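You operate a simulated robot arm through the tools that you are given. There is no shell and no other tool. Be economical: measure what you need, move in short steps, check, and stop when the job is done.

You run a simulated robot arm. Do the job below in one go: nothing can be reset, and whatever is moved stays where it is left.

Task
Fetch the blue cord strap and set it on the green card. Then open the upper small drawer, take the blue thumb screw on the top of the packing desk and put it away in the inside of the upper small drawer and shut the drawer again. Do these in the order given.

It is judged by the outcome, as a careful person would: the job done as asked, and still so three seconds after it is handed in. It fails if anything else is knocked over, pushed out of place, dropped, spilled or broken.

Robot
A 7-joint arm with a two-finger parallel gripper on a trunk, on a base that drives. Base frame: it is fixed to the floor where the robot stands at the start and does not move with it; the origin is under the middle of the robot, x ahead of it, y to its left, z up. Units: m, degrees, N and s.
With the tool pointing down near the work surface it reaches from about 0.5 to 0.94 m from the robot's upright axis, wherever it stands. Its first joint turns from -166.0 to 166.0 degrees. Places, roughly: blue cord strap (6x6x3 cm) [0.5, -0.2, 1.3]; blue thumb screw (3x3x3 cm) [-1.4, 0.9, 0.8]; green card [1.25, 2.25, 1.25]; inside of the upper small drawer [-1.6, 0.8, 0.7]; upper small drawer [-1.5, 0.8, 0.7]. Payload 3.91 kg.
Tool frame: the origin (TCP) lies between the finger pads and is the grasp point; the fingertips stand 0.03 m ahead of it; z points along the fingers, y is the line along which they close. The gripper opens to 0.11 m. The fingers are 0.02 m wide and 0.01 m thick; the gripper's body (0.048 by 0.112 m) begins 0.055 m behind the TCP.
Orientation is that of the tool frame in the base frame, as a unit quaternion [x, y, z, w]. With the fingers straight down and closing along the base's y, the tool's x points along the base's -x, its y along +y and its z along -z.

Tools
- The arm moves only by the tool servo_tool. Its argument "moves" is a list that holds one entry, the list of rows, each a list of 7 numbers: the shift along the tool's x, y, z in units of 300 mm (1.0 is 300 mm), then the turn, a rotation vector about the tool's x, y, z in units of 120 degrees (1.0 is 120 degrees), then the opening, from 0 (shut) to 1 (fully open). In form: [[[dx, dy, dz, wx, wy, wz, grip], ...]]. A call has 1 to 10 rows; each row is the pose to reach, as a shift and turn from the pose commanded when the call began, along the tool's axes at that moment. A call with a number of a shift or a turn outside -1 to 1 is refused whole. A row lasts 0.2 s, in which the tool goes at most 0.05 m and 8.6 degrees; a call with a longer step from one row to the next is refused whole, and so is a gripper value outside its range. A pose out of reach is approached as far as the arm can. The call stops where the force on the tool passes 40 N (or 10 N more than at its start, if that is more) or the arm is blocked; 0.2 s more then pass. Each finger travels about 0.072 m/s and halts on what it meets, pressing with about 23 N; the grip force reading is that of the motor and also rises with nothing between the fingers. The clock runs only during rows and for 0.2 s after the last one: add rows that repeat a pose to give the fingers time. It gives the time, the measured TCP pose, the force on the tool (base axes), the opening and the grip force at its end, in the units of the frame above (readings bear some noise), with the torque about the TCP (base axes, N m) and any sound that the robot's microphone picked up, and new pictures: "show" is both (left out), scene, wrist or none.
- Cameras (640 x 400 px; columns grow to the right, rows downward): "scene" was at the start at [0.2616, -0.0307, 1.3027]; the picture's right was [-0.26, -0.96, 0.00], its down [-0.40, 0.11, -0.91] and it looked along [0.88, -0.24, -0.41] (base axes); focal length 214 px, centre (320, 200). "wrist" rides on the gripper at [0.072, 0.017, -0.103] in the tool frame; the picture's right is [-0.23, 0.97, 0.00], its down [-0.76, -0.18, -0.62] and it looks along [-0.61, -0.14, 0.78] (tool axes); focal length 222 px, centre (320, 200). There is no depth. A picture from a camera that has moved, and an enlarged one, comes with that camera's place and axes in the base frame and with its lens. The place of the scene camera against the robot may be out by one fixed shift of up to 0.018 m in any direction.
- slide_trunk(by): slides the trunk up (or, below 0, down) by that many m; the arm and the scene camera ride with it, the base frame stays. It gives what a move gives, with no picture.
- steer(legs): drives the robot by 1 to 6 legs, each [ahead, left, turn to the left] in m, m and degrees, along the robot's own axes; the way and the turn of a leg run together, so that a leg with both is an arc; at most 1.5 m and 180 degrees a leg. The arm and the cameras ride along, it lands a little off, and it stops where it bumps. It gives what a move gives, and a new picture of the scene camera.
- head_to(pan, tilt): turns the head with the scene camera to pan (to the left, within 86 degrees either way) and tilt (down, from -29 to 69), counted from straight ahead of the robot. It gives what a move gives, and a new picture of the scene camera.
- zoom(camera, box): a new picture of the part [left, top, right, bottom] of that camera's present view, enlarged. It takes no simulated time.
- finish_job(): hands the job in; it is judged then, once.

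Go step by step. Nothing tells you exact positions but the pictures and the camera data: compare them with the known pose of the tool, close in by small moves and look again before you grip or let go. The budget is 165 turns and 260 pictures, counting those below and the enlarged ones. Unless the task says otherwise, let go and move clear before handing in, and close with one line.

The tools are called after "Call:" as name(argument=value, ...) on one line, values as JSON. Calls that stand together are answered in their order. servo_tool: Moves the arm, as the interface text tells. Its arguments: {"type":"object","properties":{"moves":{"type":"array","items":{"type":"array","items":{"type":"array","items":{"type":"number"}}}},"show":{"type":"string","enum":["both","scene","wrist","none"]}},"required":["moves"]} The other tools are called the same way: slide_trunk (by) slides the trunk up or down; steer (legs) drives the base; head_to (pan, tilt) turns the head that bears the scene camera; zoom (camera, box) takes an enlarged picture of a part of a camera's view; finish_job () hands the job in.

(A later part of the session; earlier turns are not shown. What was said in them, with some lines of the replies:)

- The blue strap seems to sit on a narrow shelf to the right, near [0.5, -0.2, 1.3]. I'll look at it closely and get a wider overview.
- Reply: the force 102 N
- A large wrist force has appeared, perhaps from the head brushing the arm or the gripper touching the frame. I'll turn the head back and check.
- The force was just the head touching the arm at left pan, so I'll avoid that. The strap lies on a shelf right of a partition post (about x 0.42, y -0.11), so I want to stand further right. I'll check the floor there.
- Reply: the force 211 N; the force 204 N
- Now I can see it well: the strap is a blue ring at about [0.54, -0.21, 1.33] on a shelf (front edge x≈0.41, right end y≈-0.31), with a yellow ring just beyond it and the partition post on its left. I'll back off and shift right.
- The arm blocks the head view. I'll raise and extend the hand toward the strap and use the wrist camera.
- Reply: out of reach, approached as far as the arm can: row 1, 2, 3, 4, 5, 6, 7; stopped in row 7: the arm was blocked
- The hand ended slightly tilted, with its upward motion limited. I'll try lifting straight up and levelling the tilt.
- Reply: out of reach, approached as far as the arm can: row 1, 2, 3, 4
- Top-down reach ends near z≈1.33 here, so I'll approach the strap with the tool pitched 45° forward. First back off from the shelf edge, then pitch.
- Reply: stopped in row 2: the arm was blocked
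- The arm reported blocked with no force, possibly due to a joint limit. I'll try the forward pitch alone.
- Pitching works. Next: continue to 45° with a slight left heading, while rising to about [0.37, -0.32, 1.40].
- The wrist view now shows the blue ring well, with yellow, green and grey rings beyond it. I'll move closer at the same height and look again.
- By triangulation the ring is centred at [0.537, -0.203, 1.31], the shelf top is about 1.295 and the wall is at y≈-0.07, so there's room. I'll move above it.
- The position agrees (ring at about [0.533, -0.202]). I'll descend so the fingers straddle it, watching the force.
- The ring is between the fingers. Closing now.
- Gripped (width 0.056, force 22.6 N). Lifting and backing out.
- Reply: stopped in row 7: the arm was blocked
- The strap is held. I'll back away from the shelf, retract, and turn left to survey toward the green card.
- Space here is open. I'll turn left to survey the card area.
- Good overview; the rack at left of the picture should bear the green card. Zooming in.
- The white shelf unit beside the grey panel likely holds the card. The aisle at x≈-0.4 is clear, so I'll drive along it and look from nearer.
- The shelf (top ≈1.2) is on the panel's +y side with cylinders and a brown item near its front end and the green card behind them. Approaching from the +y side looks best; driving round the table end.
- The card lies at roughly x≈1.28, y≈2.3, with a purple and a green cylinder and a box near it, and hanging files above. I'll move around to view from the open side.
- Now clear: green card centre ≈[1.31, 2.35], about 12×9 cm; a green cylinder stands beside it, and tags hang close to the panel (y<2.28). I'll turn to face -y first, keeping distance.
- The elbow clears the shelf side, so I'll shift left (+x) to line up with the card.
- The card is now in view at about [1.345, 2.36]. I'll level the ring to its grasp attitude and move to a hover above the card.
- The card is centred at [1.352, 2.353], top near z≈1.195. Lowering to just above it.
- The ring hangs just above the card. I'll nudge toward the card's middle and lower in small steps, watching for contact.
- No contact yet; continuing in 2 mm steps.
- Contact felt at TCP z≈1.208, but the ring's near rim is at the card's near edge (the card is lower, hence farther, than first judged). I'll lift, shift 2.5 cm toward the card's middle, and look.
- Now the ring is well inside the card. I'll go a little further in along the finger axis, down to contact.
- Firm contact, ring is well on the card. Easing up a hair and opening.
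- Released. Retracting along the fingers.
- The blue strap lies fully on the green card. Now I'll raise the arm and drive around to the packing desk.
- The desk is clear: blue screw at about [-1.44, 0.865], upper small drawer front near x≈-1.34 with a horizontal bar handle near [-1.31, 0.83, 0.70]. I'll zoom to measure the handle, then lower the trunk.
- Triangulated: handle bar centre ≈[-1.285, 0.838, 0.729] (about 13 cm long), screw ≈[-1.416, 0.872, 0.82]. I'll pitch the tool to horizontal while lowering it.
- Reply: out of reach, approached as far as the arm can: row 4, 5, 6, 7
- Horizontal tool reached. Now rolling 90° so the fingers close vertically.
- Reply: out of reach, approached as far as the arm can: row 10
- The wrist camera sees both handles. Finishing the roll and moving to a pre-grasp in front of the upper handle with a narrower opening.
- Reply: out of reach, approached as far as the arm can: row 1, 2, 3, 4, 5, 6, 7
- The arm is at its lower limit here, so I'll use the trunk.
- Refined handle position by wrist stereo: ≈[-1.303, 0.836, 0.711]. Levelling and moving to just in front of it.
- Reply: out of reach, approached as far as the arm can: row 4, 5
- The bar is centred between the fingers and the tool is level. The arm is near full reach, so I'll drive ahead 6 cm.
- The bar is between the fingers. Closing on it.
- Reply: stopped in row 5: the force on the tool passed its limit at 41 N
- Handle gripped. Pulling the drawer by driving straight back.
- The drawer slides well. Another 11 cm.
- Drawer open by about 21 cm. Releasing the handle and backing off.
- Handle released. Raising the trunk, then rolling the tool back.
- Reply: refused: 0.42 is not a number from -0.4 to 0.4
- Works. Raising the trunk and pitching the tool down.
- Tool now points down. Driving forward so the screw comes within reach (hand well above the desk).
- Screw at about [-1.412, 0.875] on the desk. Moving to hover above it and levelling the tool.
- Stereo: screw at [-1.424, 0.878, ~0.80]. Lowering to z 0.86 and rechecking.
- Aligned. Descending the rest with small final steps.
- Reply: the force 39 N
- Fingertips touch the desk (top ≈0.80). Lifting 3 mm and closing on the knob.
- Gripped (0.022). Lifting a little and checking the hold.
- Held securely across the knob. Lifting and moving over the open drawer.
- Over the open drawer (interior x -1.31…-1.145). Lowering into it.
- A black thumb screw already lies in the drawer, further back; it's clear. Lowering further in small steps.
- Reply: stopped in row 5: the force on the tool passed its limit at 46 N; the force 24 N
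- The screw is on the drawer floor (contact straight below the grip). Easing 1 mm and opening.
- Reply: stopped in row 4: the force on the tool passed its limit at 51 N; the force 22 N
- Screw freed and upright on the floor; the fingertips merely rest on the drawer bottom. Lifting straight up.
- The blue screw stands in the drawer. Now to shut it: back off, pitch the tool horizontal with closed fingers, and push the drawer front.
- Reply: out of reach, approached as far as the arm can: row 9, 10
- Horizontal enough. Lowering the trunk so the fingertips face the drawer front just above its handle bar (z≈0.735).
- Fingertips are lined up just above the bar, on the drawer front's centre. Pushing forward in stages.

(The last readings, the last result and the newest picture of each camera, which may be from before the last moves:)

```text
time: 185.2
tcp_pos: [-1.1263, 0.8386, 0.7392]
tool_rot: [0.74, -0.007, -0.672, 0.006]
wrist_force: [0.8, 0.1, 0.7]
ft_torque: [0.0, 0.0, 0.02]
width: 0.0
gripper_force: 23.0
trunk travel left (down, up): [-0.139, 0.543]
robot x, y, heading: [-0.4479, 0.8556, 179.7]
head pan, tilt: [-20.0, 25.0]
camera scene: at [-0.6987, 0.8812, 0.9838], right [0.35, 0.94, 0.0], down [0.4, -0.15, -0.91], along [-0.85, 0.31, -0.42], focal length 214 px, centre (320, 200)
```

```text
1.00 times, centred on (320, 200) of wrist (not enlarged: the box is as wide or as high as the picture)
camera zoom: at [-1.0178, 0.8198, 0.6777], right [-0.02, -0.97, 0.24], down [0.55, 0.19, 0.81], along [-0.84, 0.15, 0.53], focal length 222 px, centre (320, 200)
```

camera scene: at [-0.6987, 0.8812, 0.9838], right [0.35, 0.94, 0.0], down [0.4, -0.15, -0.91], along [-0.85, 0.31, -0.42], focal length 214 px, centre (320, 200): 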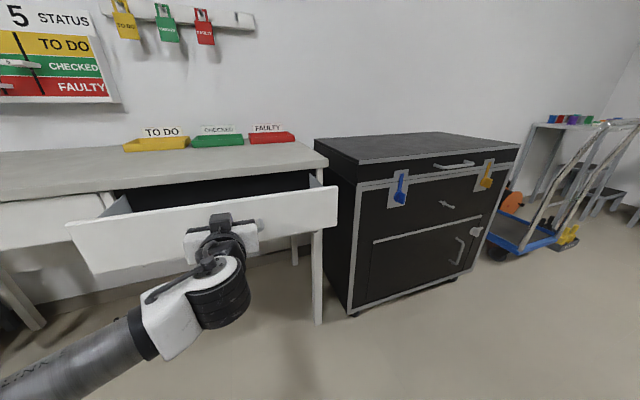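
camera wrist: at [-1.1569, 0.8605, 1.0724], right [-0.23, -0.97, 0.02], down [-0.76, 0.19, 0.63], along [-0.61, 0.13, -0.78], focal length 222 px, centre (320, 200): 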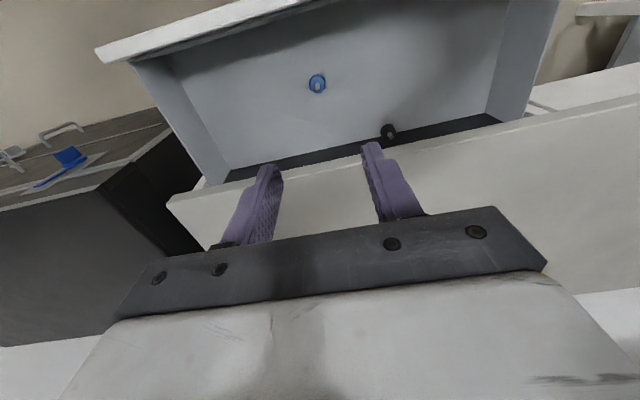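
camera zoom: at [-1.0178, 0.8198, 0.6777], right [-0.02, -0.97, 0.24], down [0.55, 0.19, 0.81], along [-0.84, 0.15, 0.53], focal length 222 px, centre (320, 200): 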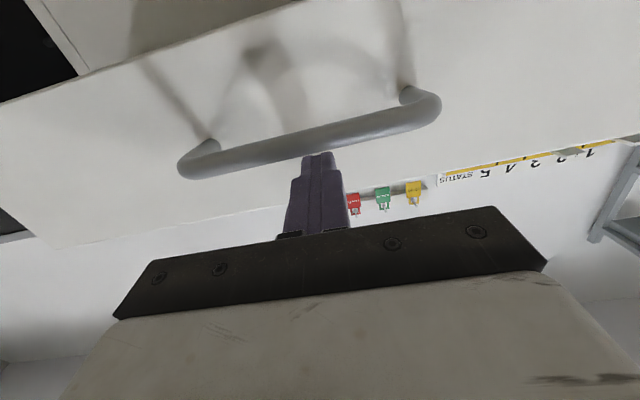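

Call:
steer(legs=[[0.1, 0, 0]])

Call:
zoom(camera="wrist", box=[0, 0, 640, 400])

```text
time: 186.3
tcp_pos: [-1.2263, 0.8383, 0.7386]
tool_rot: [0.74, -0.007, -0.672, 0.006]
wrist_force: [-0.1, 1.0, -0.3]
ft_torque: [0.0, -0.05, 0.01]
width: 0.0
gripper_force: 23.2
trunk travel left (down, up): [-0.139, 0.543]
robot x, y, heading: [-0.5455, 0.8567, 179.5]
head pan, tilt: [-20.0, 25.0]
camera scene: at [-0.7977, 0.882, 0.9838], right [0.35, 0.94, 0.0], down [0.4, -0.15, -0.91], along [-0.85, 0.32, -0.42], focal length 214 px, centre (320, 200)
```

scene: 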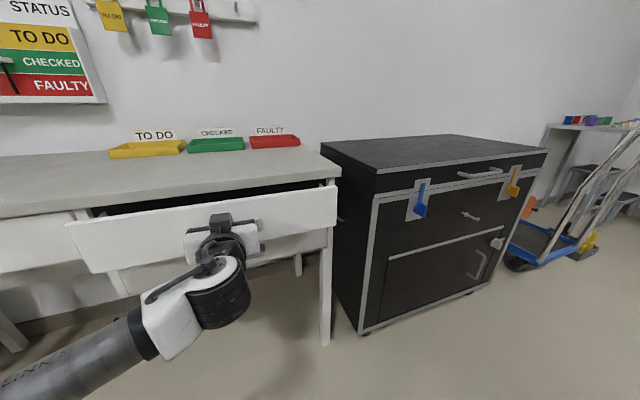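

```text
1.00 times, centred on (320, 200) of wrist (not enlarged: the box is as wide or as high as the picture)
camera zoom: at [-1.1168, 0.821, 0.6776], right [-0.02, -0.97, 0.24], down [0.55, 0.19, 0.81], along [-0.84, 0.15, 0.53], focal length 222 px, centre (320, 200)
```

zoom: 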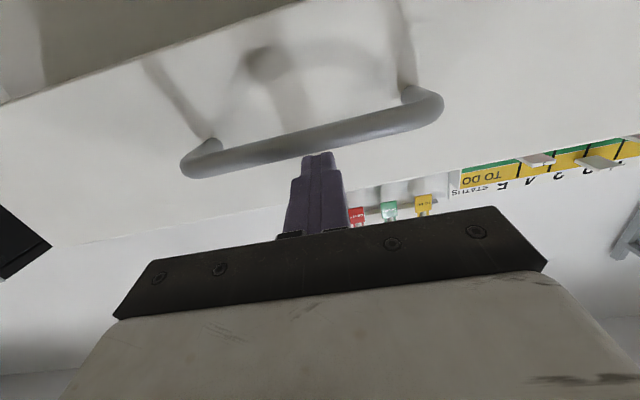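

The drawer is closing smoothly. Next 8 cm.

Call:
steer(legs=[[0.08, 0, 0]])

Call:
zoom(camera="scene", box=[30, 140, 350, 340])

```text
time: 187.5
tcp_pos: [-1.298, 0.8414, 0.7396]
tool_rot: [0.74, -0.006, -0.672, 0.008]
wrist_force: [2.7, -1.2, 1.3]
ft_torque: [-0.04, 0.06, 0.06]
width: 0.0
gripper_force: 22.8
trunk travel left (down, up): [-0.139, 0.543]
robot x, y, heading: [-0.6229, 0.859, 179.2]
head pan, tilt: [-20.0, 25.0]
stopped in leg 1: the force on the tool passed its limit at 104 N (the readings are from after the stop); the commanded pose is now the measured one
camera scene: at [-0.8742, 0.8823, 0.9838], right [0.35, 0.94, 0.0], down [0.4, -0.15, -0.91], along [-0.85, 0.32, -0.42], focal length 214 px, centre (320, 200)
```

scene: 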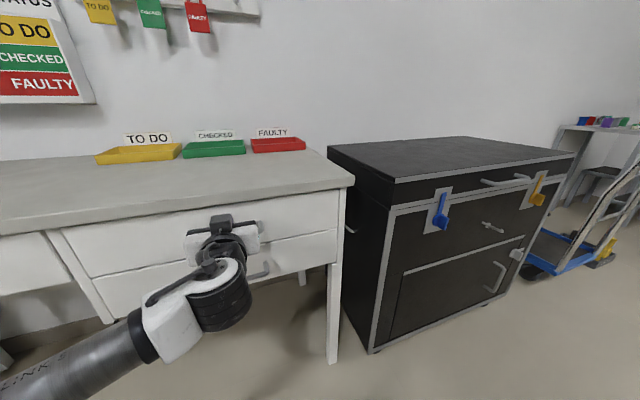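

```text
2.00 times, centred on (190, 240) of scene
camera zoom: at [-0.8742, 0.8823, 0.9838], right [0.35, 0.94, 0.0], down [0.4, -0.15, -0.91], along [-0.85, 0.32, -0.42], focal length 429 px, centre (580, 120)
```

zoom: 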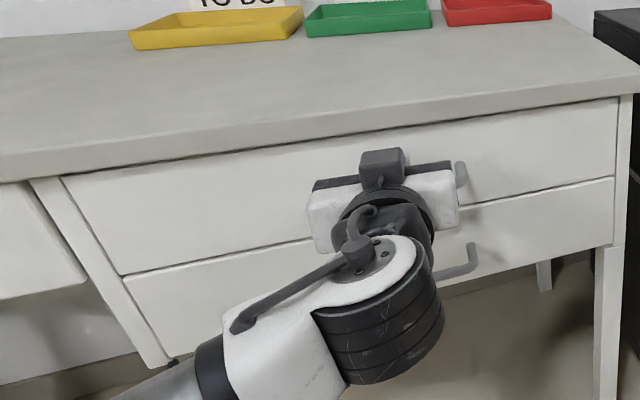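

The drawer hit its stop and looks flush. Backing off to verify.

Call:
steer(legs=[[-0.4, 0, 0]])

Call:
slide_trunk(by=0.39)

Call:
head_to(pan=-10, tilt=25)

Call:
zoom(camera="scene", box=[80, 150, 400, 350])

```text
time: 190.0
tcp_pos: [-0.8967, 0.8382, 0.7383]
tool_rot: [0.741, -0.007, -0.672, 0.007]
wrist_force: [0.6, 0.5, -0.2]
ft_torque: [-0.01, -0.02, -0.05]
width: 0.0001
gripper_force: 23.0
trunk travel left (down, up): [-0.139, 0.543]
robot x, y, heading: [-0.2168, 0.8559, 179.6]
head pan, tilt: [-20.0, 25.0]
camera scene: at [-0.4712, 0.8799, 0.9837], right [0.35, 0.94, 0.0], down [0.4, -0.15, -0.91], along [-0.85, 0.32, -0.42], focal length 214 px, centre (320, 200)
```

scene: 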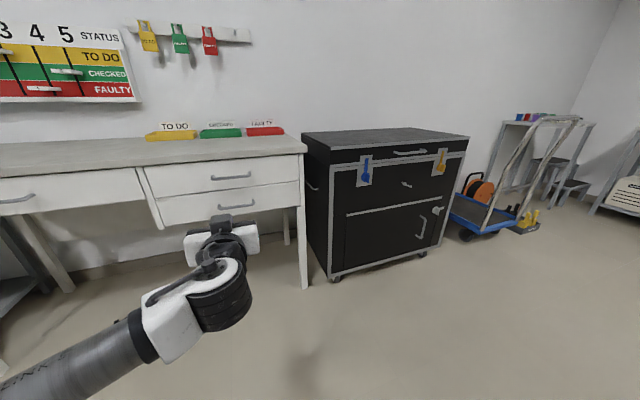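

```text
time: 193.7
tcp_pos: [-0.8957, 0.8373, 1.1285]
tool_rot: [0.74, -0.007, -0.672, 0.006]
wrist_force: [0.0, 0.4, 0.4]
ft_torque: [-0.03, 0.0, 0.01]
width: 0.0
gripper_force: 23.0
trunk travel left (down, up): [-0.529, 0.153]
robot x, y, heading: [-0.2161, 0.8516, 179.7]
head pan, tilt: [-20.0, 25.0]
```

```text
time: 194.4
tcp_pos: [-0.8971, 0.8378, 1.1283]
tool_rot: [0.741, -0.007, -0.672, 0.007]
wrist_force: [1.1, 0.0, 0.1]
ft_torque: [-0.01, -0.03, -0.01]
width: 0.0
gripper_force: 23.0
trunk travel left (down, up): [-0.529, 0.153]
robot x, y, heading: [-0.2199, 0.8514, 179.5]
head pan, tilt: [-10.0, 25.0]
camera scene: at [-0.4754, 0.8645, 1.3737], right [0.18, 0.98, 0.0], down [0.42, -0.08, -0.91], along [-0.89, 0.16, -0.42], focal length 214 px, centre (320, 200)
```

scene: 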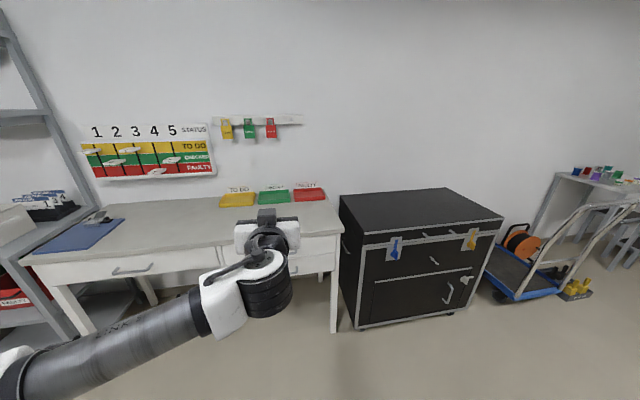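

```text
2.00 times, centred on (240, 250) of scene
camera zoom: at [-0.4754, 0.8645, 1.3737], right [0.18, 0.98, 0.0], down [0.42, -0.08, -0.91], along [-0.89, 0.16, -0.42], focal length 429 px, centre (480, 100)
```

zoom: 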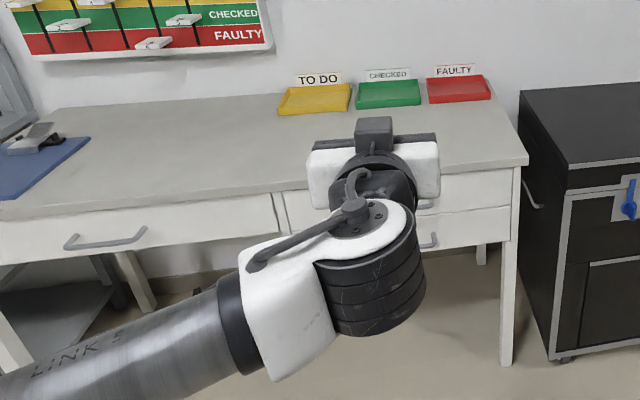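

The drawer is flush and shut, the desk is otherwise as it was, and the strap was left lying on the green card. The robot stands clear, so I'm handing in.

Call:
finish_job()

```text
The job is handed in.
```

The blue cord strap is on the green card. The blue thumb screw is in the upper small drawer, and the drawer is shut.
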